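You operate a simulated robot arm through the tools that you are given. There is no shell and no other tool. Be economical: measure what you need, move in short steps, check, and stop when the job is done.

The job below is to be done with a simulated robot arm. You get a single attempt, and the scene is never put back.

JOB
Wipe the spill between the sinks, then towel it dry.
Fine: wipe with the cloth, wetted under the cold tap; tap off; cloth and towel back.

Only the result counts: the job must be done as asked and must still hold three seconds after the hand-in. Knocking over, shifting, dropping, spilling or breaking anything else fails it. Flat cloth is picked up by pressing the open fingertips on it (5 to 10 N) and closing them slowly along it; thin cloth reads only 2 to 8 mm in the jaws.

ROBOT AND FRAMES
A 6-joint arm with a four-finger gripper on a trunk, on a base that drives. Base frame: it is fixed to the floor where the robot stands at the start and does not move with it; the origin is under the middle of the robot, x ahead of it, y to its left, z up; the surface under the hand at the start is at about z = 0.91. Units: m, degrees, N and s.
Its first joint turns from -166.0 to 166.0 degrees. Places, roughly: cold tap head [0.9, 0.3, 1]; folded yellow cloth (11x6x4 cm) [0.5, -0.2, 0.9]; hot tap head [0.9, 0.4, 1]; wet patch [0.5, 0.4, 0.9]. Payload 3.67 kg.
The tool frame sits at the grasp point between the pads (the TCP): z along the fingers, y along the line on which they close. The tips reach 0.028 m beyond it. Largest opening 0.112 m; the body of the gripper starts 0.073 m behind the TCP.
Orientation is that of the tool frame in the base frame, as a unit quaternion [w, x, y, z]. With the fingers straight down and closing along the base's y, the tool's x points along the base's -x, its y along +y and its z along -z.

CONTROLS
- The arm moves only by the tool jog_arm. Its argument "targets" is a list of rows, each a list of 7 numbers: the shift along the tool's x, y, z in m, then the turn, a rotation vector about the tool's x, y, z in degrees, then the gripper command, from -1 (fully open) to 1 (shut), values between in proportion. In form: [[tx, ty, tz, ax, ay, az, grip], ...]. A call has 1 to 10 rows; each row is the pose to reach, as a shift and turn from the pose commanded when the call began, along the tool's axes at that moment. A row lasts 0.2 s, in which the tool goes at most 0.05 m and 8.6 degrees; a call with a longer step from one row to the next is refused whole, and so is a gripper value outside its range. Where a pose cannot be reached the arm comes as near as it can. A force on the tool above 50 N (or 10 N above the force at the start of the call, whichever is more), or a blocked arm, ends the call early, and 0.2 s more pass. Each finger halts on what it meets, pressing with about 27 N; the grip force reading is that of the motor and also rises with nothing between the fingers. The clock runs only during rows and for 0.2 s after the last one: add rows that repeat a pose to give the fingers time. It gives the time, the measured TCP pose, the force on the tool (base axes), the opening and the grip force at its end, in the units of the frame above (readings bear some noise), with the torque about the TCP (base axes, N m) and any sound that the robot's microphone picked up.
- Cameras (640 x 400 px; columns grow to the right, rows downward): "scene" is now at [0.1093, 0.2041, 1.3334]; the picture's right is [-0.09, -1.00, 0.00], its down [-0.53, 0.05, -0.85] and it looks along [0.84, -0.07, -0.53] (base axes); focal length 291 px, centre (320, 200). "wrist" rides on the gripper at [0.06, -0.018, -0.104] in the tool frame; the picture's right is [0.29, 0.96, 0.00], its down [-0.80, 0.24, -0.55] and it looks along [-0.53, 0.16, 0.83] (tool axes); focal length 234 px, centre (320, 200). There is no depth. A picture from a camera that has moved, and an enlarged one, comes with that camera's place and axes in the base frame and with its lens.
- snapshot(camera): a new picture of that camera. No time passes.
- base_move(legs): drives the robot by 1 to 6 legs, each [ahead, left, turn to the left] in m, m and degrees, along the robot's own axes; the way and the turn of a leg run together, so that a leg with both is an arc; at most 1.5 m and 180 degrees a leg. The arm and the cameras ride along, it lands a little off, and it stops where it bumps. It gives what a move gives.
- turn_head(pan, tilt): turns the head with the scene camera to pan (to the left, within 143 degrees either way) and tilt (down, from -29 to 69), counted from straight ahead of the robot. It gives what a move gives.
- close_up(camera, box): a new picture of the part [left, top, right, bottom] of that camera's present view, enlarged. No time passes.
- finish_job(): hands the job in; it is judged then, once.

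Work in short steps. Places have to be worked out from the pictures, the camera data and where the tool is seen: move nearer, look again, correct. Check each grasp and each placing, and mend what went wrong. You have 120 turns and 90 pictures in all, those below and enlarged ones among them. Open the gripper and draw the arm clear of the work before you hand the job in, unless the task says otherwise; then end with one line.

The tools are called as a command line: name --pt "numbers of a row" for each row, then --argument value for the rest, lists and objects as JSON in quotes. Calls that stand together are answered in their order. jog_arm: Moves the arm, as the interface text tells. Its arguments: {"type":"object","properties":{"targets":{"type":"array","items":{"type":"array","items":{"type":"number"}}}},"required":["targets"]} The other tools are called the same way: base_move (legs) drives the base; turn_head (pan, tilt) turns the head that bears the scene camera; snapshot (camera) takes a picture; close_up (camera, box) takes an enlarged picture of a part of a camera's view; finish_job () hands the job in.

At the start:

```text
t: 0.0
position: [0.5696, -0.121, 1.1886]
tool_rot: [0.0, 0.0, 1.0, 0.0]
force: [0.4, 0.5, 0.9]
moment: [0.01, -0.02, -0.01]
gripper_width: 0.1119
finger_force: 0.1
robot x, y, heading: [-0.0011, 0.0013, -0.1]
head pan, tilt: [-5.1, 32.2]
```

scene: 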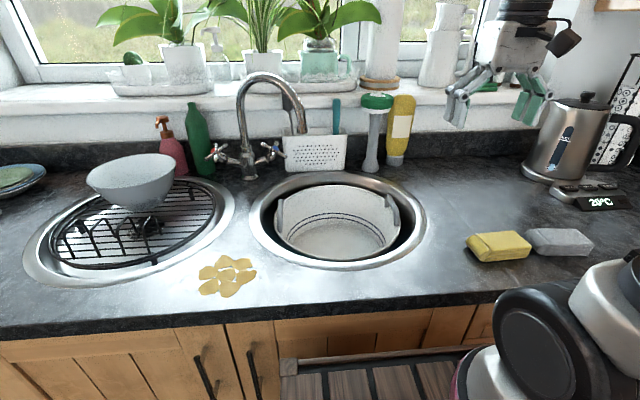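
wrist: 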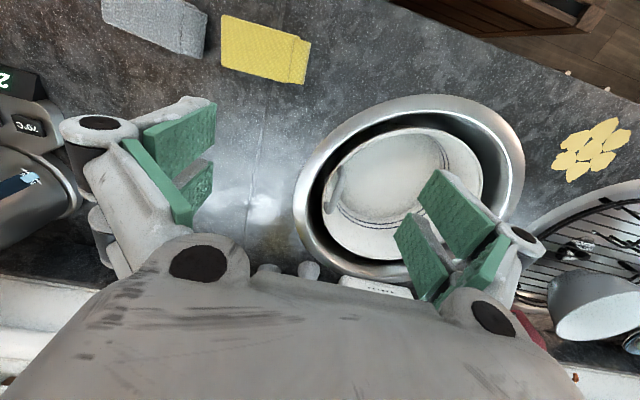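

I'll look more closely at the counter, the tap, and look around for the towel.

close_up --camera "scene" --box '[180, 60, 340, 190]'

close_up --camera "scene" --box '[440, 170, 640, 295]'

turn_head --pan -50 --tilt 35

snapshot --camera "scene"

turn_head --pan 40 --tilt 45

snapshot --camera "scene"

```text
3.08 times, centred on (260, 125) of scene
camera zoom: at [0.1093, 0.2041, 1.3334], right [-0.09, -1.0, 0.0], down [-0.53, 0.05, -0.85], along [0.84, -0.07, -0.53], focal length 896 px, centre (505, 431)
```

zoom: 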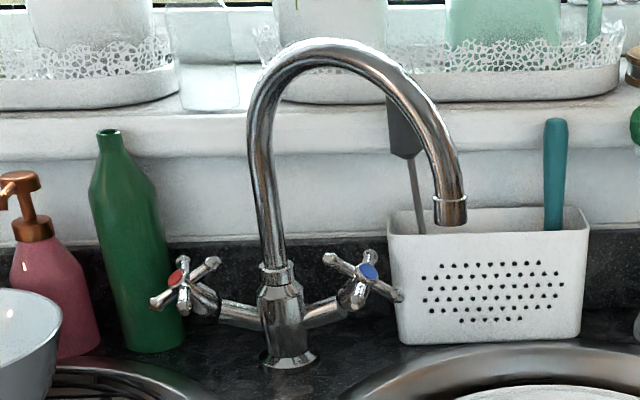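

```text
3.20 times, centred on (540, 232) of scene
camera zoom: at [0.1093, 0.2041, 1.3334], right [-0.09, -1.0, 0.0], down [-0.53, 0.05, -0.85], along [0.84, -0.07, -0.53], focal length 932 px, centre (-384, 96)
```

zoom: 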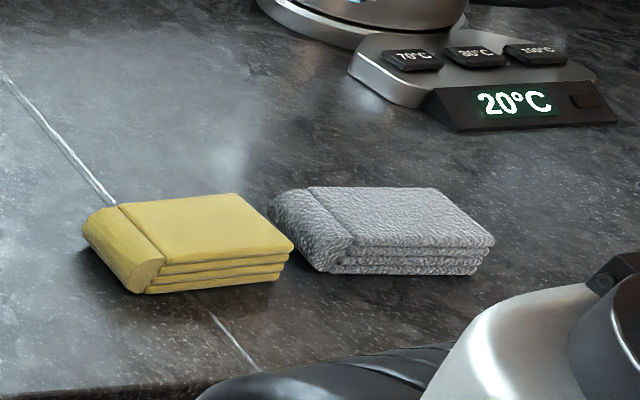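

```text
t: 1.1
position: [0.5693, -0.1196, 1.1903]
tool_rot: [0.0, 0.0, 1.0, 0.0]
force: [1.0, -0.3, -0.2]
moment: [0.01, -0.01, 0.0]
gripper_width: 0.112
finger_force: 0.0
robot x, y, heading: [0.0006, -0.0029, 0.1]
head pan, tilt: [-50.0, 35.0]
```

```text
85 pictures are left
camera scene: at [0.0769, 0.1446, 1.3291], right [-0.77, -0.64, 0.0], down [-0.37, 0.44, -0.82], along [0.53, -0.63, -0.57], focal length 291 px, centre (320, 200)
```

scene: 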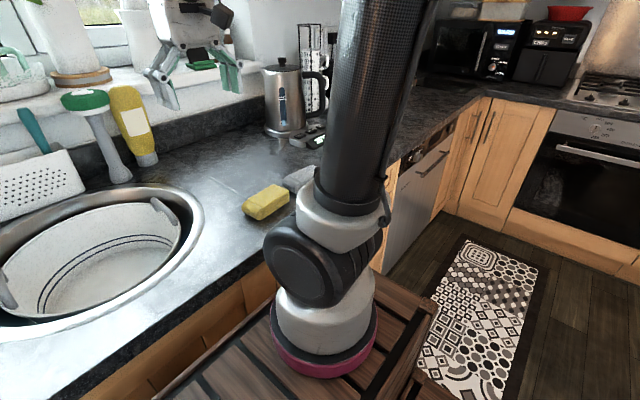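

```text
t: 2.8
position: [0.5699, -0.1197, 1.1894]
tool_rot: [0.001, 0.001, 1.0, 0.0]
force: [0.4, -0.1, 0.0]
moment: [-0.01, 0.03, 0.0]
gripper_width: 0.112
finger_force: 0.0
robot x, y, heading: [0.0018, 0.0022, 0.0]
head pan, tilt: [40.0, 45.0]
```

```text
84 pictures are left
camera scene: at [0.0825, 0.2643, 1.3143], right [0.64, -0.77, 0.0], down [-0.54, -0.45, -0.71], along [0.54, 0.45, -0.71], focal length 291 px, centre (320, 200)
```

scene: 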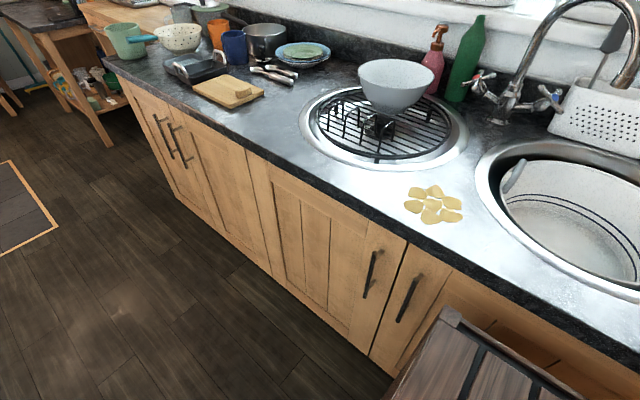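

The grey terry block is evidently the towel, next to the yellow cloth; the cold head carries the blue mark. I'll move the wrist camera near to see the cold handle and the spout, from a clear height.

jog_arm --pt "0 0.04 -0.03 0 0 0 -1" --pt "0 0.08 -0.06 0 0 0 -1" --pt "0 0.12 -0.09 0 0 0 -1" --pt "0 0.16 -0.12 0 0 0 -1" --pt "0 0.2 -0.15 0 0 0 -1"

snapshot --camera "wrist"

turn_head --pan 15 --tilt 25

snapshot --camera "scene"

```text
t: 4.0
position: [0.5685, 0.0804, 1.3417]
tool_rot: [0.0, 0.0, 1.0, 0.0]
force: [-1.1, 0.6, 0.0]
moment: [0.05, -0.03, 0.0]
gripper_width: 0.1122
finger_force: 0.0
robot x, y, heading: [0.0015, -0.0031, 0.0]
head pan, tilt: [40.0, 45.0]
```

```text
83 pictures are left
camera wrist: at [0.5083, 0.0615, 1.4466], right [-0.29, 0.96, 0.0], down [0.8, 0.24, 0.55], along [0.53, 0.16, -0.83], focal length 234 px, centre (320, 200)
```

wrist: 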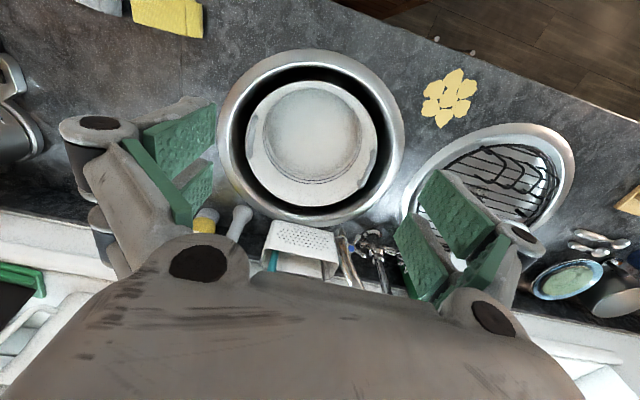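

```text
t: 4.9
position: [0.5677, 0.0791, 1.3414]
tool_rot: [0.0, -0.001, 1.0, 0.0]
force: [-0.8, -1.4, -1.1]
moment: [0.02, 0.03, 0.01]
gripper_width: 0.1121
finger_force: 0.1
robot x, y, heading: [0.0037, -0.0016, 0.0]
head pan, tilt: [15.0, 25.0]
```

```text
82 pictures are left
camera scene: at [0.1092, 0.236, 1.3448], right [0.26, -0.97, 0.0], down [-0.41, -0.11, -0.91], along [0.87, 0.24, -0.42], focal length 291 px, centre (320, 200)
```

scene: 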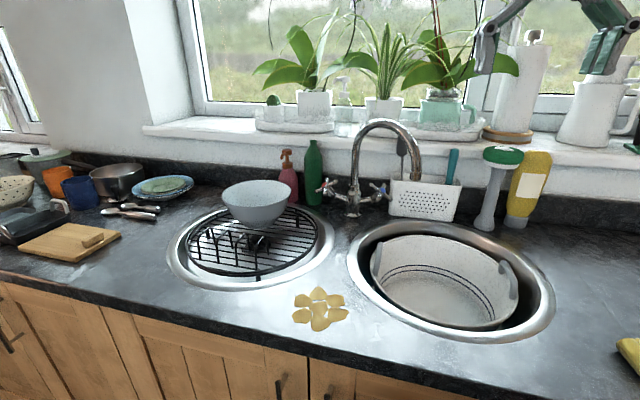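

Now zooming on the tap from both cameras to triangulate.

close_up --camera "scene" --box '[310, 110, 438, 225]'

close_up --camera "wrist" --box '[320, 205, 416, 295]'

```text
3.48 times, centred on (374, 168) of scene
camera zoom: at [0.1092, 0.236, 1.3448], right [0.26, -0.97, 0.0], down [-0.41, -0.11, -0.91], along [0.87, 0.24, -0.42], focal length 1013 px, centre (132, 313)
```

zoom: 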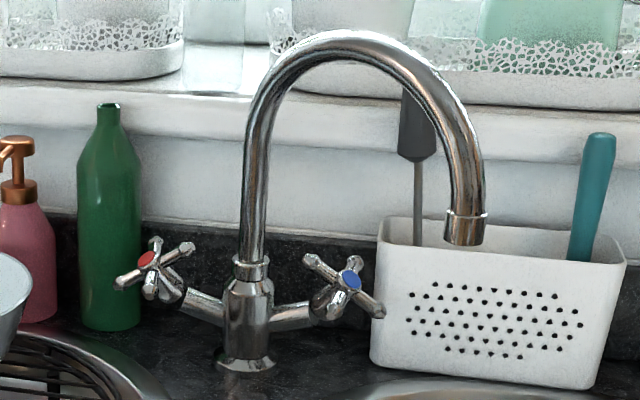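

```text
4.44 times, centred on (368, 250) of wrist
camera zoom: at [0.5086, 0.0615, 1.4459], right [-0.29, 0.96, 0.0], down [0.8, 0.24, 0.55], along [0.53, 0.16, -0.83], focal length 1041 px, centre (107, -22)
```

zoom: 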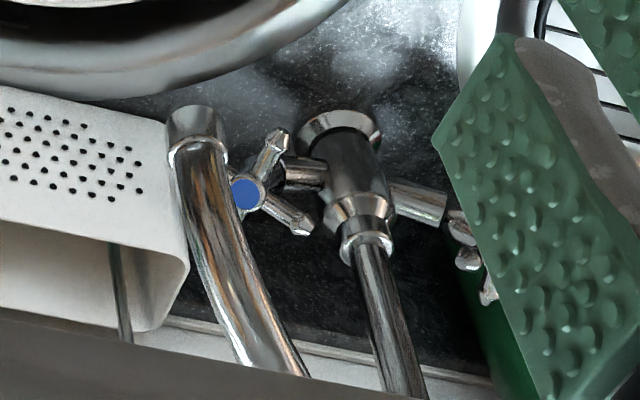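

Triangulated: spout outlet ≈ [.783,.185,1.11]; cold hub ≈ [.90,.26,1.02] facing front/right/up, spokes ≈ 3.7 cm. I'll come from the left-front, tilted, closed fingers, to get one fingertip into the gap between the two left spokes; staging first.

jog_arm --pt "-0.0065 0.035 0.0114 0.87 -4.95 2.4 1" --pt "-0.013 0.07 0.0228 1.74 -9.9 4.8 1" --pt "-0.0195 0.105 0.0341 2.61 -14.85 7.2 1" --pt "-0.026 0.14 0.0455 3.48 -19.8 9.6 1" --pt "-0.0325 0.175 0.0569 4.36 -24.75 12.0 1" --pt "-0.039 0.21 0.0683 5.23 -29.7 14.4 1" --pt "-0.0455 0.245 0.0796 6.1 -34.65 16.8 1" --pt "-0.052 0.28 0.091 6.97 -39.6 19.2 1" --pt "-0.052 0.28 0.091 6.97 -39.6 19.2 1"

snapshot --camera "wrist"

```text
t: 6.9
position: [0.6198, 0.3595, 1.2471]
tool_rot: [0.338, 0.164, 0.925, -0.059]
force: [0.6, 0.1, 0.4]
moment: [0.0, 0.01, 0.01]
gripper_width: 0.0001
finger_force: 27.4
robot x, y, heading: [0.0029, 0.0014, 0.1]
head pan, tilt: [15.0, 25.0]
```

```text
79 pictures are left
camera wrist: at [0.5081, 0.3821, 1.2893], right [0.12, 0.98, -0.18], down [0.32, 0.14, 0.94], along [0.94, -0.17, -0.3], focal length 234 px, centre (320, 200)
```

wrist: 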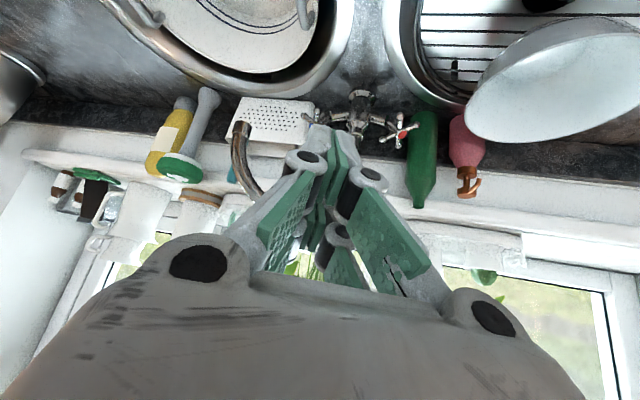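

Orientation reached. Moving to the staging point 10 cm short of the gap along the tool axis.

jog_arm --pt "-0.0105 0.0034 0.038 0 0 0 1" --pt "-0.021 0.0069 0.077 0 0 0 1" --pt "-0.0315 0.0103 0.115 0 0 0 1" --pt "-0.042 0.0137 0.154 0 0 0 1" --pt "-0.0525 0.0172 0.192 0 0 0 1" --pt "-0.063 0.0206 0.23 0 0 0 1"

close_up --camera "wrist" --box '[230, 40, 430, 165]'

close_up --camera "scene" --box '[300, 90, 460, 210]'

```text
t: 8.3
position: [0.8122, 0.3115, 1.1133]
tool_rot: [0.337, 0.162, 0.925, -0.058]
force: [-1.2, -0.5, 0.3]
moment: [0.0, -0.03, 0.02]
gripper_width: 0.0001
finger_force: 27.0
robot x, y, heading: [0.0006, 0.0031, -0.0]
head pan, tilt: [15.0, 25.0]
```

```text
3.20 times, centred on (330, 102) of wrist
camera zoom: at [0.6997, 0.3343, 1.1547], right [0.12, 0.98, -0.18], down [0.32, 0.14, 0.94], along [0.94, -0.17, -0.3], focal length 749 px, centre (288, 512)
```

zoom: 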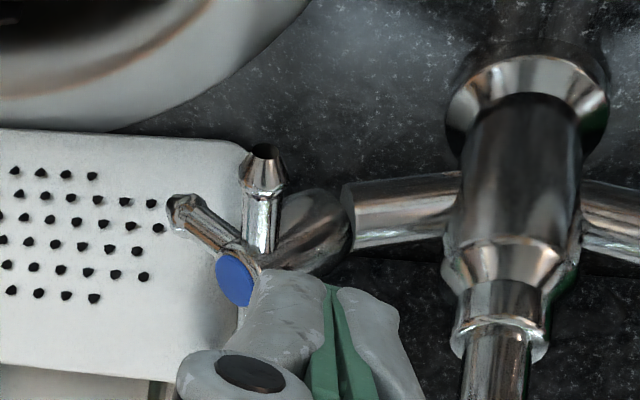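

```text
3.33 times, centred on (380, 150) of scene
camera zoom: at [0.1087, 0.236, 1.3449], right [0.26, -0.97, 0.0], down [-0.41, -0.11, -0.91], along [0.88, 0.23, -0.42], focal length 970 px, centre (120, 367)
```

zoom: 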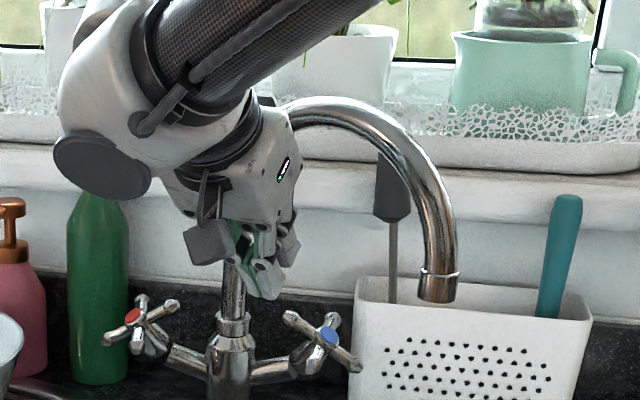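

Clear of the spout. Zooming in on the fingertips to judge their true shape.

close_up --camera "scene" --box '[325, 130, 395, 182]'

snapshot --camera "wrist"

```text
7.69 times, centred on (360, 156) of scene
camera zoom: at [0.1087, 0.236, 1.3449], right [0.26, -0.97, 0.0], down [-0.41, -0.11, -0.91], along [0.88, 0.23, -0.42], focal length 2240 px, centre (12, 538)
```

zoom: 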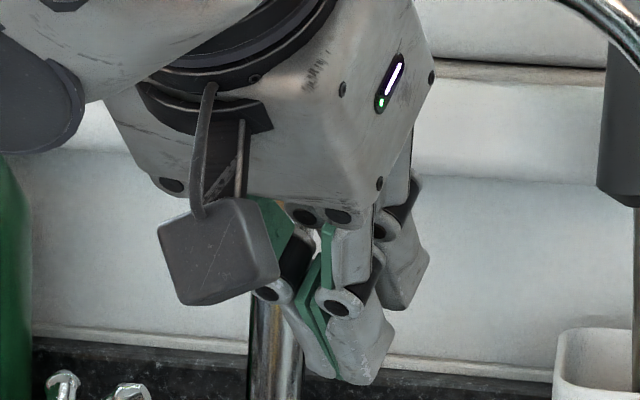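

```text
75 pictures are left
camera wrist: at [0.6997, 0.3343, 1.1547], right [0.12, 0.98, -0.18], down [0.32, 0.14, 0.94], along [0.94, -0.17, -0.3], focal length 234 px, centre (320, 200)
```

wrist: 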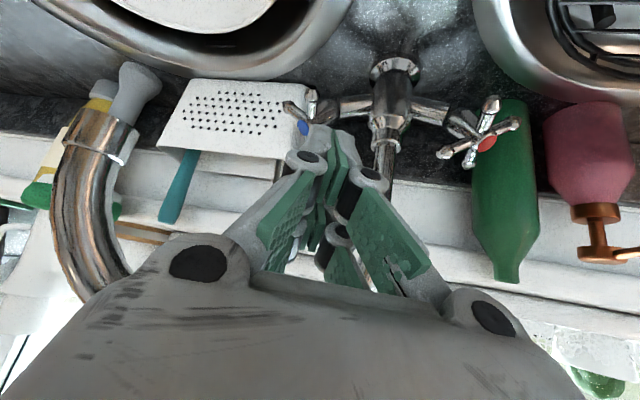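

The fingertips form a bar about 5 cm along tool x and 2 cm along tool y. I'll rotate 37° about the tool axis so this bar's narrow edge points radially into the gap between the two left spokes.

jog_arm --pt "0.0023 0.0018 0.0057 0 0 7.4 1" --pt "0.0046 0.0035 0.0113 0 0 14.8 1" --pt "0.0068 0.0053 0.017 0 0 22.2 1" --pt "0.0091 0.007 0.0226 0 0 29.6 1" --pt "0.0114 0.0088 0.0283 0 0 37 1" --pt "0.0114 0.0088 0.0283 0 0 37 1"

snapshot --camera "wrist"

close_up --camera "scene" --box '[320, 120, 416, 202]'

```text
t: 9.7
position: [0.8247, 0.3175, 1.0849]
tool_rot: [0.337, 0.449, 0.826, 0.052]
force: [0.3, -0.2, 0.2]
moment: [0.0, -0.03, 0.03]
gripper_width: 0.0001
finger_force: 27.4
robot x, y, heading: [-0.0011, -0.0017, -0.0]
head pan, tilt: [15.0, 25.0]
```

```text
74 pictures are left
camera wrist: at [0.7271, 0.3768, 1.1268], right [0.57, 0.79, 0.22], down [0.13, -0.35, 0.93], along [0.81, -0.5, -0.3], focal length 234 px, centre (320, 200)
```

wrist: 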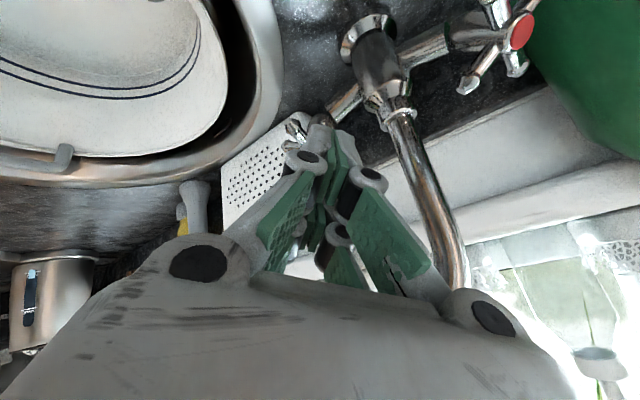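

```text
4.88 times, centred on (368, 161) of scene
camera zoom: at [0.1092, 0.236, 1.3448], right [0.26, -0.97, 0.0], down [-0.41, -0.11, -0.91], along [0.88, 0.23, -0.42], focal length 1420 px, centre (86, 390)
```

zoom: 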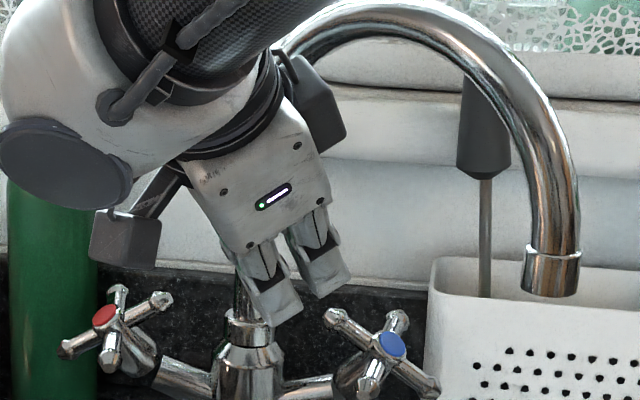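

Geometry matches predictions; the leading fingertip should land mid-gap at 8 cm further along tool z. Advancing slowly.

jog_arm --pt "0 0 0.02 0 0 0 1" --pt "0 0 0.04 0 0 0 1" --pt "0 0 0.052 0 0 0 1" --pt "0 0 0.06 0 0 0 1" --pt "0 0 0.066 0 0 0 1" --pt "0 0 0.072 0 0 0 1" --pt "0 0 0.078 0 0 0 1"

close_up --camera "scene" --box '[320, 120, 416, 202]'

close_up --camera "wrist" --box '[220, 40, 420, 165]'

```text
t: 11.3
position: [0.8714, 0.2999, 1.0241]
tool_rot: [0.338, 0.449, 0.825, 0.051]
force: [0.6, 0.0, -0.4]
moment: [0.0, 0.01, -0.01]
gripper_width: 0.0
finger_force: 27.0
robot x, y, heading: [0.0012, 0.0023, -0.3]
head pan, tilt: [15.0, 25.0]
```

```text
4.88 times, centred on (368, 161) of scene
camera zoom: at [0.1092, 0.236, 1.3448], right [0.26, -0.97, 0.0], down [-0.41, -0.11, -0.91], along [0.88, 0.23, -0.42], focal length 1420 px, centre (86, 390)
```

zoom: 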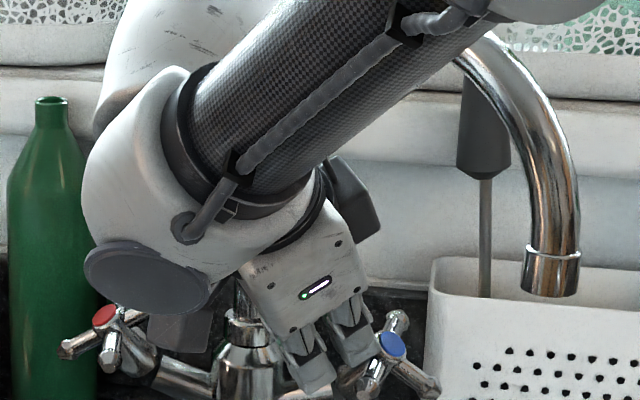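

```text
3.20 times, centred on (320, 102) of wrist
camera zoom: at [0.7746, 0.3593, 1.067], right [0.57, 0.79, 0.22], down [0.13, -0.35, 0.93], along [0.81, -0.5, -0.3], focal length 749 px, centre (320, 512)
```

zoom: 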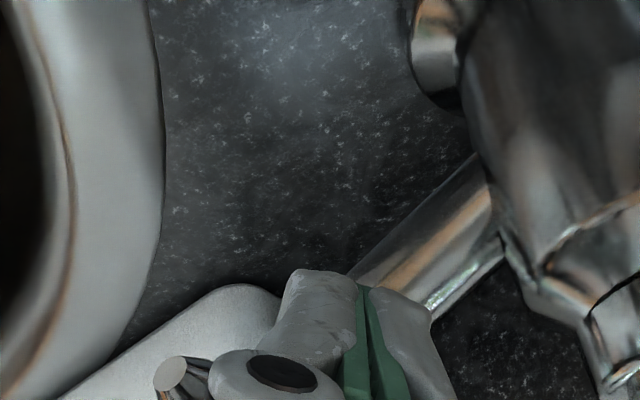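

In the gap without contact. Now pushing counter‑clockwise (as seen from the front) along the handle's arc, ~45°, and listening for water.

jog_arm --pt "0.0005 -0.006 0.004 0 0 0 1" --pt "0 -0.0115 0.008 0 0 0 1" --pt "-0.0013 -0.0145 0.011 0 0 0 1" --pt "-0.003 -0.017 0.0135 0 0 0 1"

close_up --camera "scene" --box '[320, 120, 416, 202]'

```text
t: 12.4
position: [0.8646, 0.2884, 1.0093]
tool_rot: [0.338, 0.447, 0.827, 0.051]
force: [-18.5, 1.6, 8.9]
moment: [-0.11, -0.21, -0.27]
gripper_width: 0.0
finger_force: 27.3
robot x, y, heading: [0.0005, 0.002, 0.1]
head pan, tilt: [15.0, 25.0]
stopped in row 4: the force on the tool passed its limit at 51 N (the readings are from after the stop); the commanded pose is now the measured one
```

```text
4.88 times, centred on (368, 161) of scene
camera zoom: at [0.1072, 0.2363, 1.3449], right [0.26, -0.97, 0.0], down [-0.41, -0.11, -0.91], along [0.88, 0.24, -0.42], focal length 1420 px, centre (86, 390)
```

zoom: 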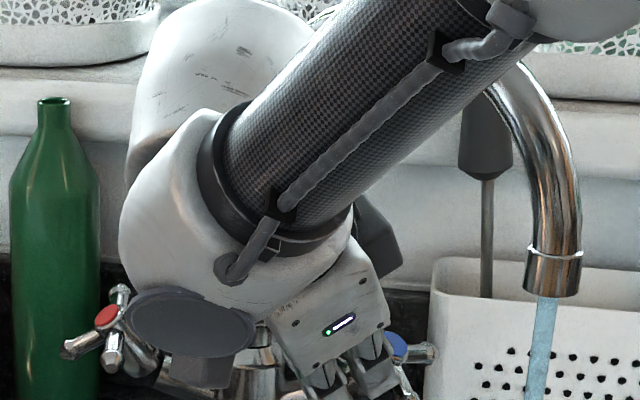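

Water is running. Backing straight out along the tool axis and checking the handle.

jog_arm --pt "0 0.002 -0.015 0 0 0 1" --pt "0 0.002 -0.04 0 0 0 1" --pt "0 0.002 -0.07 0 0 0 1" --pt "0 0.002 -0.11 0 0 0 1" --pt "0 0.002 -0.15 0 0 0 1"

snapshot --camera "scene"

close_up --camera "scene" --box '[320, 110, 448, 220]'

```text
t: 13.6
position: [0.7788, 0.3202, 1.126]
tool_rot: [0.337, 0.447, 0.827, 0.051]
force: [1.1, -0.2, -0.3]
moment: [-0.02, -0.03, 0.0]
gripper_width: 0.0
finger_force: 26.8
robot x, y, heading: [-0.0007, 0.0003, 0.0]
head pan, tilt: [15.0, 25.0]
```

```text
69 pictures are left
camera scene: at [0.109, 0.2363, 1.3448], right [0.26, -0.97, 0.0], down [-0.41, -0.11, -0.91], along [0.88, 0.23, -0.42], focal length 291 px, centre (320, 200)
```

scene: 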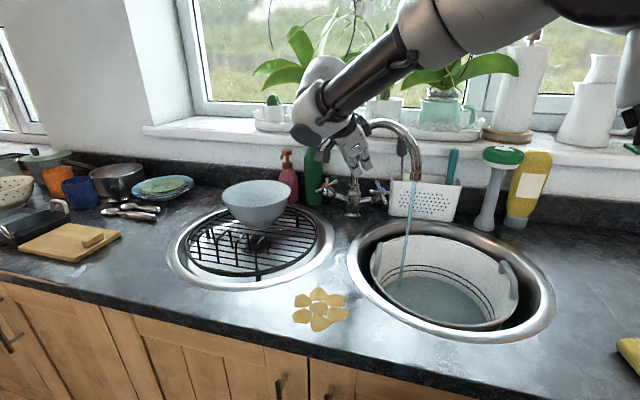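

```text
3.64 times, centred on (384, 165) of scene
camera zoom: at [0.109, 0.2363, 1.3448], right [0.26, -0.97, 0.0], down [-0.41, -0.11, -0.91], along [0.88, 0.23, -0.42], focal length 1059 px, centre (87, 327)
```

zoom: 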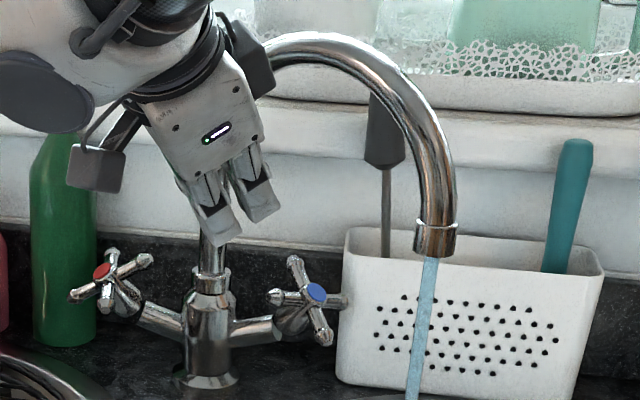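

Handle turned ~30° and a steady stream runs into the basin. Now going for the yellow cloth: retreat clear of the spout, then swing over with fingers turned straight down, closing along x (its 6 cm side).

jog_arm --pt "0.0007 -0.02 -0.0368 0 0 0 1" --pt "0.0015 -0.04 -0.0735 0 0 0 1" --pt "0.0022 -0.06 -0.11 4.5 3.6 4.0 1" --pt "0.0029 -0.081 -0.147 9.1 7.2 8.1 1" --pt "0.0037 -0.101 -0.184 13.6 10.8 12.1 0" --pt "0.0044 -0.121 -0.2206 18.1 14.3 16.2 0" --pt "-0.0255 -0.1558 -0.203 22.6 17.9 20.2 -1" --pt "-0.0553 -0.1905 -0.1853 27.2 21.5 24.3 -1" --pt "-0.0852 -0.2253 -0.1677 31.7 25.1 28.3 -1" --pt "-0.115 -0.26 -0.1501 31.7 25.1 28.3 -1"

```text
t: 15.8
position: [0.5479, 0.1078, 1.1947]
tool_rot: [-0.002, 0.684, 0.729, 0.001]
force: [1.0, -0.1, -0.5]
moment: [0.0, 0.03, 0.02]
gripper_width: 0.1121
finger_force: 0.1
robot x, y, heading: [-0.0041, -0.0011, 0.1]
head pan, tilt: [15.0, 25.0]
```

Upright and open. Moving over the cloth at z≈1.05 and looking with the wrist camera.

jog_arm --pt "-0.043 -0.0054 0.02 0 0 0 -1" --pt "-0.086 -0.0109 0.041 0 0 0 -1" --pt "-0.129 -0.0163 0.062 0 0 0 -1" --pt "-0.173 -0.0217 0.083 0 0 0 -1" --pt "-0.216 -0.0271 0.104 0 0 0 -1" --pt "-0.259 -0.0326 0.124 0 0 0 -1" --pt "-0.302 -0.038 0.145 0 0 0 -1"

snapshot --camera "wrist"

turn_head --pan -12 --tilt 42

snapshot --camera "scene"

```text
t: 17.4
position: [0.5274, -0.1952, 1.0513]
tool_rot: [0.0, 0.684, 0.73, 0.001]
force: [-0.3, 0.5, 0.6]
moment: [-0.02, -0.05, -0.03]
gripper_width: 0.1118
finger_force: 0.0
robot x, y, heading: [-0.007, 0.0004, 0.1]
head pan, tilt: [15.0, 25.0]
```

```text
67 pictures are left
camera wrist: at [0.5052, -0.1357, 1.1552], right [0.94, 0.35, 0.0], down [0.29, -0.78, 0.55], along [0.19, -0.52, -0.83], focal length 234 px, centre (320, 200)
```

wrist: 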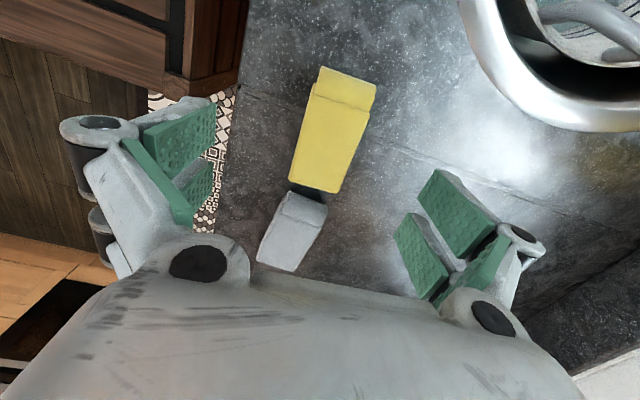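

```text
t: 18.3
position: [0.5272, -0.1945, 1.0509]
tool_rot: [0.0, 0.684, 0.729, 0.001]
force: [0.5, -0.5, 0.5]
moment: [0.0, 0.0, 0.0]
gripper_width: 0.1118
finger_force: 0.0
robot x, y, heading: [0.0005, -0.0018, -0.2]
head pan, tilt: [-12.0, 42.0]
```

```text
66 pictures are left
camera scene: at [0.1014, 0.195, 1.3186], right [-0.21, -0.98, 0.0], down [-0.65, 0.14, -0.74], along [0.73, -0.15, -0.67], focal length 291 px, centre (320, 200)
```

scene: 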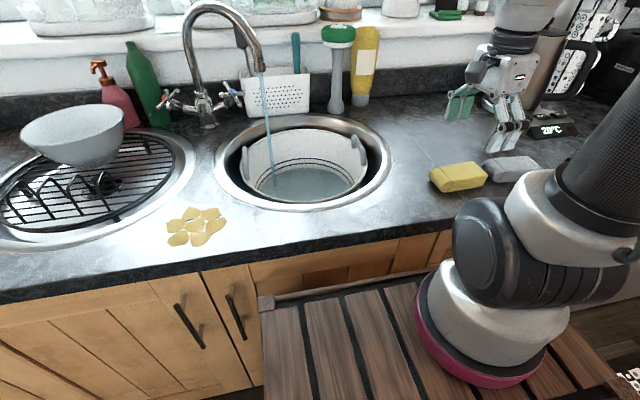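

Cloth centre ≈ [.538,-.197], yaw ~5° as set. Shifting 1.1 cm along the closing axis and lowering so the tips sit ~1.5 cm above the counter.

jog_arm --pt "0 0.011 0.02 0 0 0 -1" --pt "0 0.011 0.05 0 0 0 -1" --pt "0 0.011 0.075 0 0 0 -1" --pt "0 0.011 0.096 0 0 0 -1" --pt "0 0.011 0.096 0 0 0 -0.4" --pt "0 0.011 0.096 0 0 0 0" --pt "0 0.011 0.096 0 0 0 0.3" --pt "0 0.011 0.096 0 0 0 1" --pt "0 0.011 0.096 0 0 0 1"

close_up --camera "scene" --box '[400, 80, 600, 205]'

```text
t: 20.3
position: [0.5375, -0.1937, 0.9552]
tool_rot: [-0.001, 0.683, 0.73, 0.002]
force: [0.4, -0.9, -0.3]
moment: [0.02, 0.0, 0.04]
gripper_width: 0.0554
finger_force: 26.4
robot x, y, heading: [0.0029, 0.0019, 0.2]
head pan, tilt: [-12.0, 42.0]
```

```text
3.20 times, centred on (500, 142) of scene
camera zoom: at [0.1013, 0.195, 1.3186], right [-0.21, -0.98, 0.0], down [-0.65, 0.14, -0.74], along [0.73, -0.15, -0.67], focal length 932 px, centre (-256, 384)
```

zoom: 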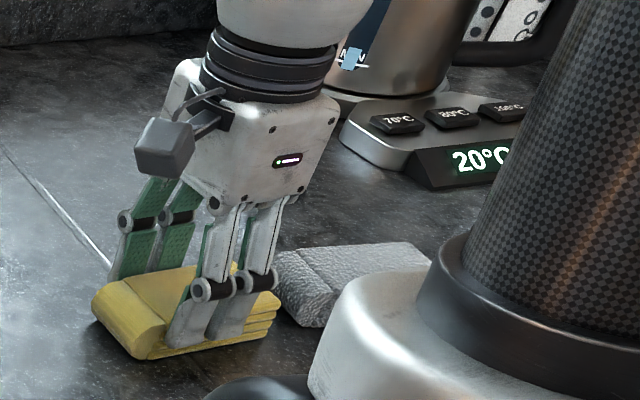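

Firm grasp (5.5 cm). Return pose noted: TCP [.5375,-.194,.955]. Lifting and carrying towards the tap, yawing so the camera faces the robot and one cloth end points to the stream.

jog_arm --pt "0 0 -0.05 0 0 0 1" --pt "0 0 -0.1 0 0 -8.4 1" --pt "0.0464 0.0159 -0.1056 0 0 -16.8 1" --pt "0.0928 0.0318 -0.1113 0 0 -25.2 1" --pt "0.139 0.0476 -0.117 0 0 -33.6 1" --pt "0.1855 0.0635 -0.1225 0 0 -42 1" --pt "0.232 0.0794 -0.128 0 0 -50.4 1" --pt "0.278 0.0953 -0.134 0 0 -58.8 1" --pt "0.3246 0.111 -0.139 0 0 -67.2 1" --pt "0.371 0.127 -0.145 0 0 -75.6 1"

snapshot --camera "scene"

```text
t: 22.5
position: [0.6404, 0.1824, 1.103]
tool_rot: [0.0, 0.093, 0.996, 0.001]
force: [-1.1, 0.3, -0.7]
moment: [0.06, -0.01, 0.01]
gripper_width: 0.0552
finger_force: 27.2
robot x, y, heading: [-0.0009, -0.002, -0.2]
head pan, tilt: [-12.0, 42.0]
```

```text
64 pictures are left
camera scene: at [0.1012, 0.1945, 1.3186], right [-0.21, -0.98, 0.0], down [-0.65, 0.14, -0.74], along [0.73, -0.15, -0.67], focal length 291 px, centre (320, 200)
```

scene: 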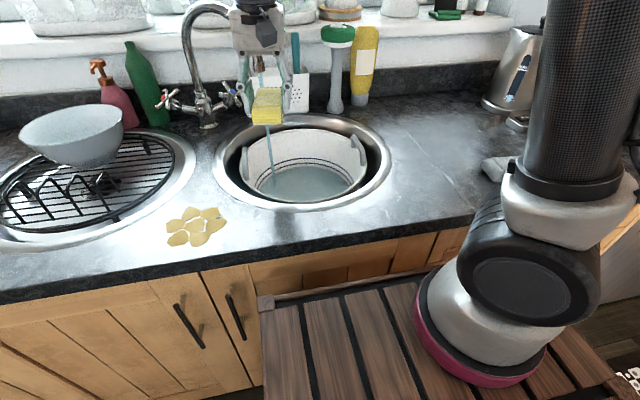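

Now tilt 30° (hand leaning back toward the robot) and advance so the cloth's far end sits under the stream at z≈1.03.

jog_arm --pt "0 0.007 0.04 0 -7.5 0 1" --pt "-0.01 0.014 0.08 0 -15 0 1" --pt "-0.055 0.022 0.091 0 -22.5 0 1" --pt "-0.098 0.029 0.091 0 -30 0 1" --pt "-0.098 0.029 0.091 0 -30 0 1"

turn_head --pan 5 --tilt 30

close_up --camera "scene" --box '[220, 80, 420, 220]'

snapshot --camera "wrist"

```text
t: 23.7
position: [0.7414, 0.1939, 1.0095]
tool_rot: [0.258, 0.091, 0.962, -0.023]
force: [0.3, -0.7, -0.5]
moment: [-0.01, 0.04, 0.0]
gripper_width: 0.0553
finger_force: 26.5
robot x, y, heading: [-0.003, -0.0011, 0.2]
head pan, tilt: [-12.0, 42.0]
```

```text
t: 24.5
position: [0.7407, 0.1943, 1.0105]
tool_rot: [0.258, 0.09, 0.962, -0.022]
force: [0.4, 0.0, -0.8]
moment: [-0.02, 0.02, 0.01]
gripper_width: 0.0553
finger_force: 27.6
robot x, y, heading: [-0.0011, 0.0015, -0.3]
head pan, tilt: [5.0, 30.0]
```

```text
2.86 times, centred on (320, 150) of scene
camera zoom: at [0.1097, 0.2203, 1.3368], right [0.09, -1.0, 0.0], down [-0.5, -0.04, -0.87], along [0.86, 0.08, -0.5], focal length 832 px, centre (320, 343)
```

zoom: 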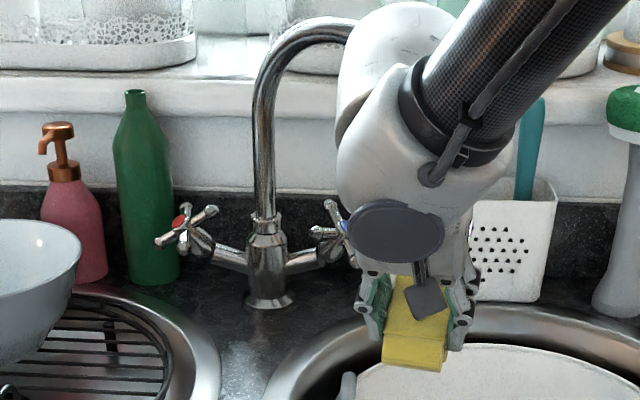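

```text
62 pictures are left
camera wrist: at [0.6359, 0.1965, 1.0712], right [-0.07, 0.99, -0.14], down [0.45, 0.16, 0.88], along [0.89, 0.0, -0.46], focal length 234 px, centre (320, 200)
```

wrist: 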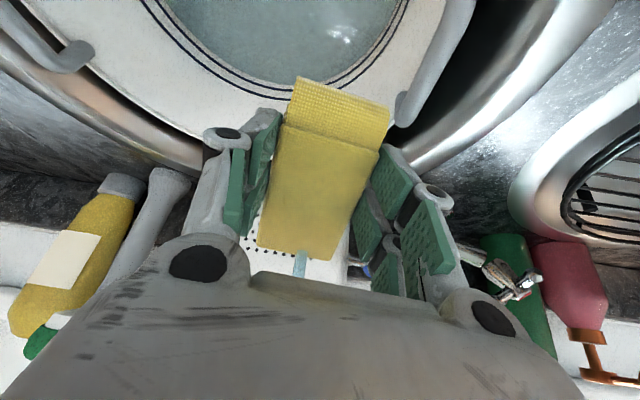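

The stream meets the cloth's far edge; push 2 cm further so it lands squarely on the cloth, and hold there.

jog_arm --pt "-0.017 0.0037 0.0098 0 0 0 1" --pt "-0.017 0.0037 0.0098 0 0 0 1" --pt "-0.017 0.0037 0.0098 0 0 0 1" --pt "-0.017 0.0037 0.0098 0 0 0 1" --pt "-0.017 0.0037 0.0098 0 0 0 1" --pt "-0.017 0.0037 0.0098 0 0 0 1" --pt "-0.017 0.0037 0.0098 0 0 0 1" --pt "-0.017 0.0037 0.0098 0 0 0 1"

snapshot --camera "wrist"

```text
t: 26.3
position: [0.7608, 0.1956, 1.0113]
tool_rot: [0.258, 0.091, 0.962, -0.022]
force: [0.2, -0.1, -0.8]
moment: [-0.02, 0.01, 0.0]
gripper_width: 0.0554
finger_force: 26.6
robot x, y, heading: [-0.0005, 0.0017, -0.0]
head pan, tilt: [5.0, 30.0]
```

```text
61 pictures are left
camera wrist: at [0.6572, 0.1976, 1.071], right [-0.07, 0.99, -0.14], down [0.45, 0.16, 0.88], along [0.89, 0.0, -0.46], focal length 234 px, centre (320, 200)
```

wrist: 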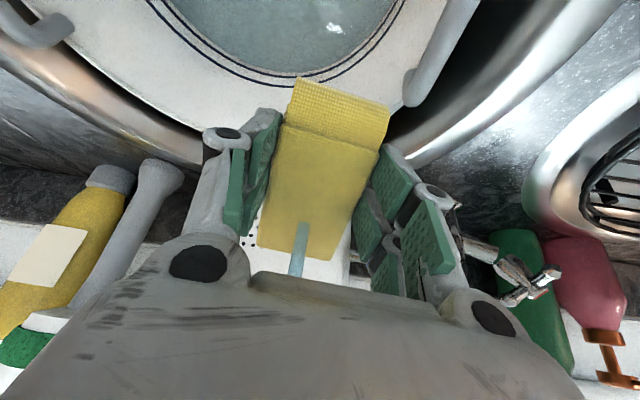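

The stream lands on the cloth top; it is visibly wet. Retreat from under the spout, level the hand over the basin, and let it drip there.

jog_arm --pt "0.0425 -0.0093 -0.0246 0 0 0 1" --pt "0.039 -0.037 -0.053 0 7.5 0 1" --pt "0.036 -0.064 -0.082 0 15 0 1" --pt "0.033 -0.092 -0.111 0 22.5 0 1" --pt "0.033 -0.092 -0.111 0 30 0 1" --pt "0.033 -0.092 -0.111 0 30 0 1" --pt "0.033 -0.092 -0.111 0 30 0 1" --pt "0.033 -0.092 -0.111 0 30 0 1" --pt "0.033 -0.092 -0.111 0 30 0 1"

snapshot --camera "scene"

```text
t: 28.3
position: [0.6643, 0.1204, 1.0893]
tool_rot: [-0.001, 0.093, 0.996, 0.001]
force: [0.4, -0.6, 0.5]
moment: [-0.03, -0.01, 0.02]
gripper_width: 0.0552
finger_force: 27.1
robot x, y, heading: [0.0029, -0.0007, -0.3]
head pan, tilt: [5.0, 30.0]
```

```text
60 pictures are left
camera scene: at [0.1096, 0.2203, 1.3368], right [0.09, -1.0, 0.0], down [-0.5, -0.04, -0.87], along [0.86, 0.08, -0.5], focal length 291 px, centre (320, 200)
```

scene: 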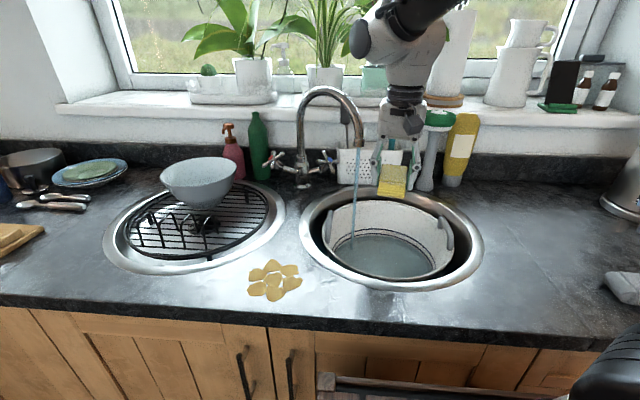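

Not dripping; basin far from full. Moving above the left side of the spill.

jog_arm --pt "0.0274 0.0356 0.01 0 0 -1.5 1" --pt "0.055 0.071 0.02 0 0 -3 1" --pt "0.082 0.107 0.03 0 0 -4.6 1" --pt "0.11 0.142 0.039 0 0 -6.1 1" --pt "0.137 0.178 0.049 0 0 -7.6 1" --pt "0.165 0.213 0.059 0 0 -9.2 1" --pt "0.192 0.249 0.069 0 0 -10.7 1" --pt "0.192 0.249 0.069 0 0 -10.7 1"

snapshot --camera "wrist"

turn_head --pan 20 --tilt 45

snapshot --camera "scene"

```text
t: 30.1
position: [0.5193, 0.4006, 1.0212]
tool_rot: [0.0, 0.0, 1.0, 0.0]
force: [-0.4, 0.1, 0.3]
moment: [-0.01, 0.03, 0.01]
gripper_width: 0.0552
finger_force: 26.3
robot x, y, heading: [-0.001, 0.0, -0.1]
head pan, tilt: [5.0, 30.0]
```

```text
59 pictures are left
camera wrist: at [0.4594, 0.3838, 1.1266], right [-0.29, 0.96, 0.0], down [0.8, 0.24, 0.55], along [0.53, 0.16, -0.83], focal length 234 px, centre (320, 200)
```

wrist: 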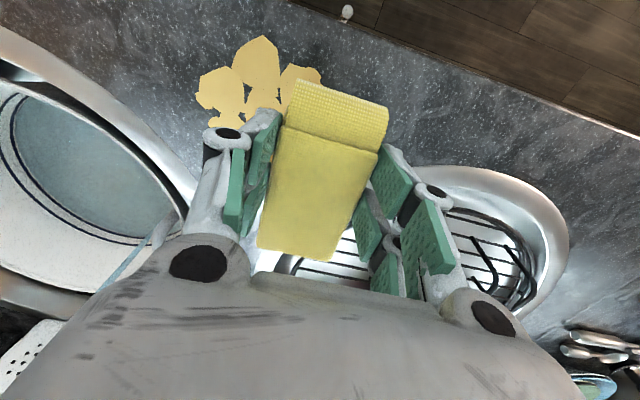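

```text
t: 30.8
position: [0.5191, 0.4012, 1.0214]
tool_rot: [0.001, 0.0, 1.0, 0.001]
force: [-0.4, 0.6, -1.1]
moment: [0.03, 0.03, 0.0]
gripper_width: 0.0552
finger_force: 27.0
robot x, y, heading: [-0.0014, -0.0008, 0.2]
head pan, tilt: [20.0, 45.0]
```

```text
58 pictures are left
camera scene: at [0.096, 0.2403, 1.3143], right [0.34, -0.94, 0.0], down [-0.66, -0.24, -0.71], along [0.66, 0.24, -0.71], focal length 291 px, centre (320, 200)
```

scene: 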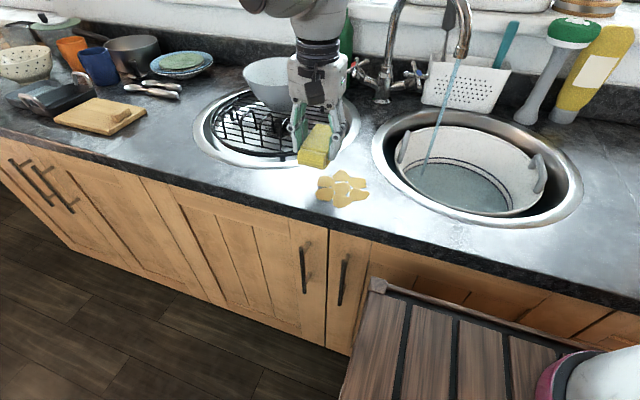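

Spill spans x .47–.575, y .295–.392. Lowering the cloth at its left edge until contact.

jog_arm --pt "0.008 -0.008 0.03 0 0 0 1" --pt "0.008 -0.008 0.05 0 0 0 1" --pt "0.008 -0.008 0.06 0 0 0 1" --pt "0.008 -0.008 0.066 0 0 0 1" --pt "0.008 -0.008 0.069 0 0 0 1"

```text
t: 32.0
position: [0.5127, 0.3936, 0.9536]
tool_rot: [0.001, -0.001, 1.0, 0.003]
force: [-1.7, -1.0, 22.8]
moment: [-0.08, 0.72, -0.03]
gripper_width: 0.0555
finger_force: 26.9
robot x, y, heading: [-0.004, -0.0013, -0.0]
head pan, tilt: [20.0, 45.0]
```

Contact at 23 N; easing 1.5 mm and sweeping slowly to the right across the spill.

jog_arm --pt "0 0 -0.0015 0 0 0 1" --pt "0 -0.015 -0.0015 0 0 0 1" --pt "0 -0.03 -0.0015 0 0 0 1" --pt "0 -0.045 -0.0015 0 0 0 1" --pt "0 -0.06 -0.0015 0 0 0 1" --pt "0 -0.075 -0.0015 0 0 0 1" --pt "0 -0.09 -0.0015 0 0 0 1"

close_up --camera "scene" --box '[260, 100, 440, 220]'

```text
t: 33.6
position: [0.5134, 0.3032, 0.9545]
tool_rot: [0.0, 0.0, 1.0, 0.0]
force: [-1.2, 3.8, 7.3]
moment: [0.32, -0.01, 0.05]
gripper_width: 0.0553
finger_force: 27.1
robot x, y, heading: [-0.0004, 0.0003, 0.2]
head pan, tilt: [20.0, 45.0]
```

```text
3.33 times, centred on (350, 160) of scene
camera zoom: at [0.0957, 0.2403, 1.3142], right [0.34, -0.94, 0.0], down [-0.66, -0.24, -0.71], along [0.66, 0.24, -0.71], focal length 970 px, centre (220, 333)
```

zoom: 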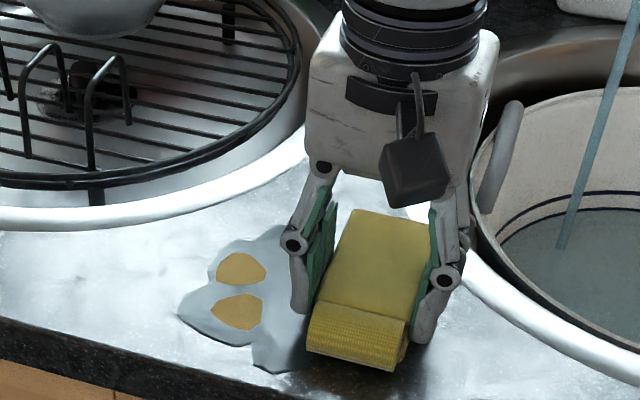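

Good: 7 N, most of the spill came off; two patches remain at the left. Sweeping back past them and returning.

jog_arm --pt "0 0.02 0 0 0 0 1" --pt "0 0.04 0 0 0 0 1" --pt "0 0.06 0 0 0 0 1" --pt "0 0.08 0 0 0 0 1" --pt "0 0.095 0 0 0 0 1" --pt "0 0.105 0 0 0 0 1" --pt "0 0.09 0 0 0 0 1" --pt "0 0.07 0 0 0 0 1" --pt "0 0.05 0 0 0 0 1" --pt "0 0.03 0 0 0 0 1"

jog_arm --pt "0 -0.02 0 0 0 0 1" --pt "0 -0.035 0 0 0 0 1"

close_up --camera "scene" --box '[260, 100, 440, 220]'

```text
t: 35.8
position: [0.5134, 0.3335, 0.9545]
tool_rot: [0.0, 0.0, 1.0, 0.0]
force: [-1.0, 1.9, 9.3]
moment: [-0.16, -0.06, 0.05]
gripper_width: 0.0554
finger_force: 27.2
robot x, y, heading: [-0.0003, -0.0, 0.2]
head pan, tilt: [20.0, 45.0]
```

```text
t: 36.4
position: [0.5132, 0.2999, 0.9535]
tool_rot: [-0.001, -0.001, 1.0, 0.002]
force: [-0.3, 6.3, 14.8]
moment: [-0.06, 0.06, 0.0]
gripper_width: 0.0555
finger_force: 27.1
robot x, y, heading: [-0.0006, 0.0006, -0.2]
head pan, tilt: [20.0, 45.0]
```

```text
3.33 times, centred on (350, 160) of scene
camera zoom: at [0.0955, 0.2403, 1.3142], right [0.34, -0.94, 0.0], down [-0.66, -0.24, -0.71], along [0.66, 0.24, -0.71], focal length 970 px, centre (220, 333)
```

zoom: 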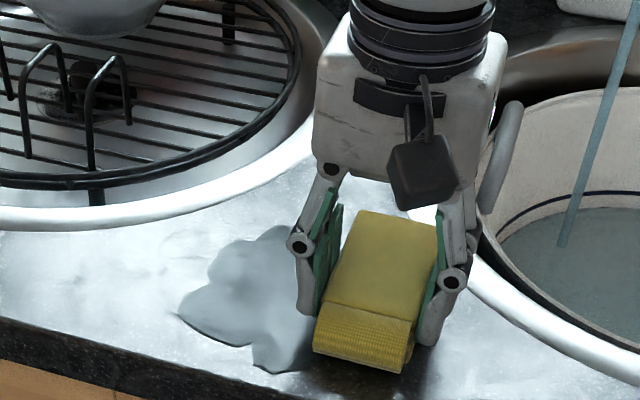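

The left patches are gone, leaving a wet film. Lifting to check beneath the cloth.

jog_arm --pt "0 0.02 -0.03 0 0 0 1" --pt "0 0.05 -0.07 0 0 0 1" --pt "0 0.08 -0.11 0 0 0 1" --pt "0 0.08 -0.15 0 0 0 1"

close_up --camera "scene" --box '[260, 100, 440, 220]'

```text
t: 37.4
position: [0.5138, 0.3768, 1.1045]
tool_rot: [-0.001, 0.0, 1.0, 0.001]
force: [0.0, 0.3, -0.8]
moment: [-0.01, -0.02, 0.02]
gripper_width: 0.0553
finger_force: 26.7
robot x, y, heading: [-0.0014, -0.0002, 0.1]
head pan, tilt: [20.0, 45.0]
```

```text
3.33 times, centred on (350, 160) of scene
camera zoom: at [0.096, 0.2404, 1.3142], right [0.34, -0.94, 0.0], down [-0.66, -0.24, -0.71], along [0.66, 0.24, -0.71], focal length 970 px, centre (220, 333)
```

zoom: 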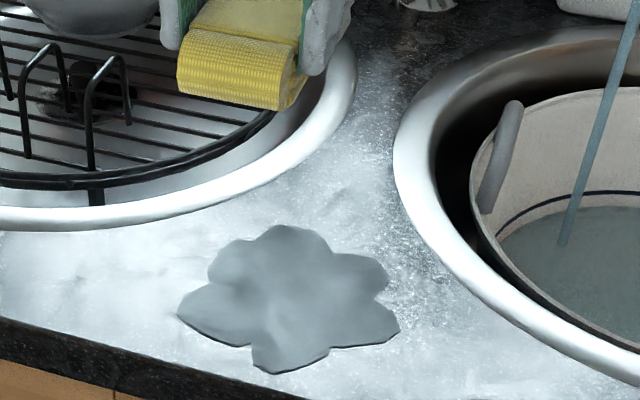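

Soiling is gone; only the wet film remains for the towel. Carrying the cloth back to its place on the right.

jog_arm --pt "-0.015 -0.046 0 0 0 8.5 1" --pt "-0.03 -0.092 0 0 0 17 1" --pt "-0.045 -0.138 0 0 0 25.5 1" --pt "-0.06 -0.184 0 0 0 34 1" --pt "-0.07 -0.23 0 0 0 42.5 1" --pt "-0.07 -0.276 0 0 0 51 1" --pt "-0.07 -0.322 0 0 0 59.5 1" --pt "-0.06 -0.368 0 0 0 68 1" --pt "-0.05 -0.414 0 0 0 76.5 1" --pt "-0.04 -0.46 0 0 0 85 1"

turn_head --pan -12 --tilt 42

```text
t: 39.6
position: [0.551, -0.0807, 1.1024]
tool_rot: [-0.001, 0.676, 0.737, 0.0]
force: [1.1, 0.2, -0.2]
moment: [0.03, 0.02, -0.04]
gripper_width: 0.0552
finger_force: 26.7
robot x, y, heading: [-0.0011, 0.0002, -0.1]
head pan, tilt: [20.0, 45.0]
```

```text
t: 40.6
position: [0.5516, -0.0795, 1.1032]
tool_rot: [-0.001, 0.675, 0.738, 0.001]
force: [-0.2, 0.1, -0.7]
moment: [0.02, 0.01, 0.02]
gripper_width: 0.0553
finger_force: 27.5
robot x, y, heading: [0.0004, -0.0023, 0.0]
head pan, tilt: [-12.0, 42.0]
```

Aligning over the original spot, then straight down to just above contact.

jog_arm --pt "-0.037 -0.008 0 0 0 0.4 1" --pt "-0.075 -0.016 0.01 0 0 0.8 1" --pt "-0.112 -0.0243 0.03 0 0 1.3 1" --pt "-0.112 -0.0243 0.07 0 0 1.3 1" --pt "-0.112 -0.0243 0.11 0 0 1.3 1" --pt "-0.112 -0.0243 0.13 0 0 1.3 1" --pt "-0.112 -0.0243 0.141 0 0 1.3 1" --pt "-0.112 -0.0243 0.146 0 0 1.3 1" --pt "-0.112 -0.0243 0.146 0 0 1.3 1"

close_up --camera "scene" --box '[400, 80, 600, 205]'

```text
t: 42.6
position: [0.5379, -0.1947, 0.9575]
tool_rot: [-0.001, 0.684, 0.729, 0.001]
force: [0.4, -0.5, -0.9]
moment: [0.0, 0.0, 0.02]
gripper_width: 0.0554
finger_force: 26.8
robot x, y, heading: [-0.0042, 0.0009, -0.0]
head pan, tilt: [-12.0, 42.0]
```

```text
3.20 times, centred on (500, 142) of scene
camera zoom: at [0.1013, 0.195, 1.3186], right [-0.21, -0.98, 0.0], down [-0.65, 0.14, -0.74], along [0.73, -0.15, -0.67], focal length 932 px, centre (-256, 384)
```

zoom: 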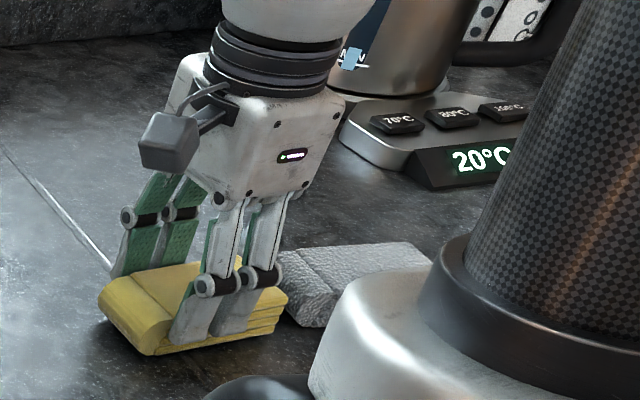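

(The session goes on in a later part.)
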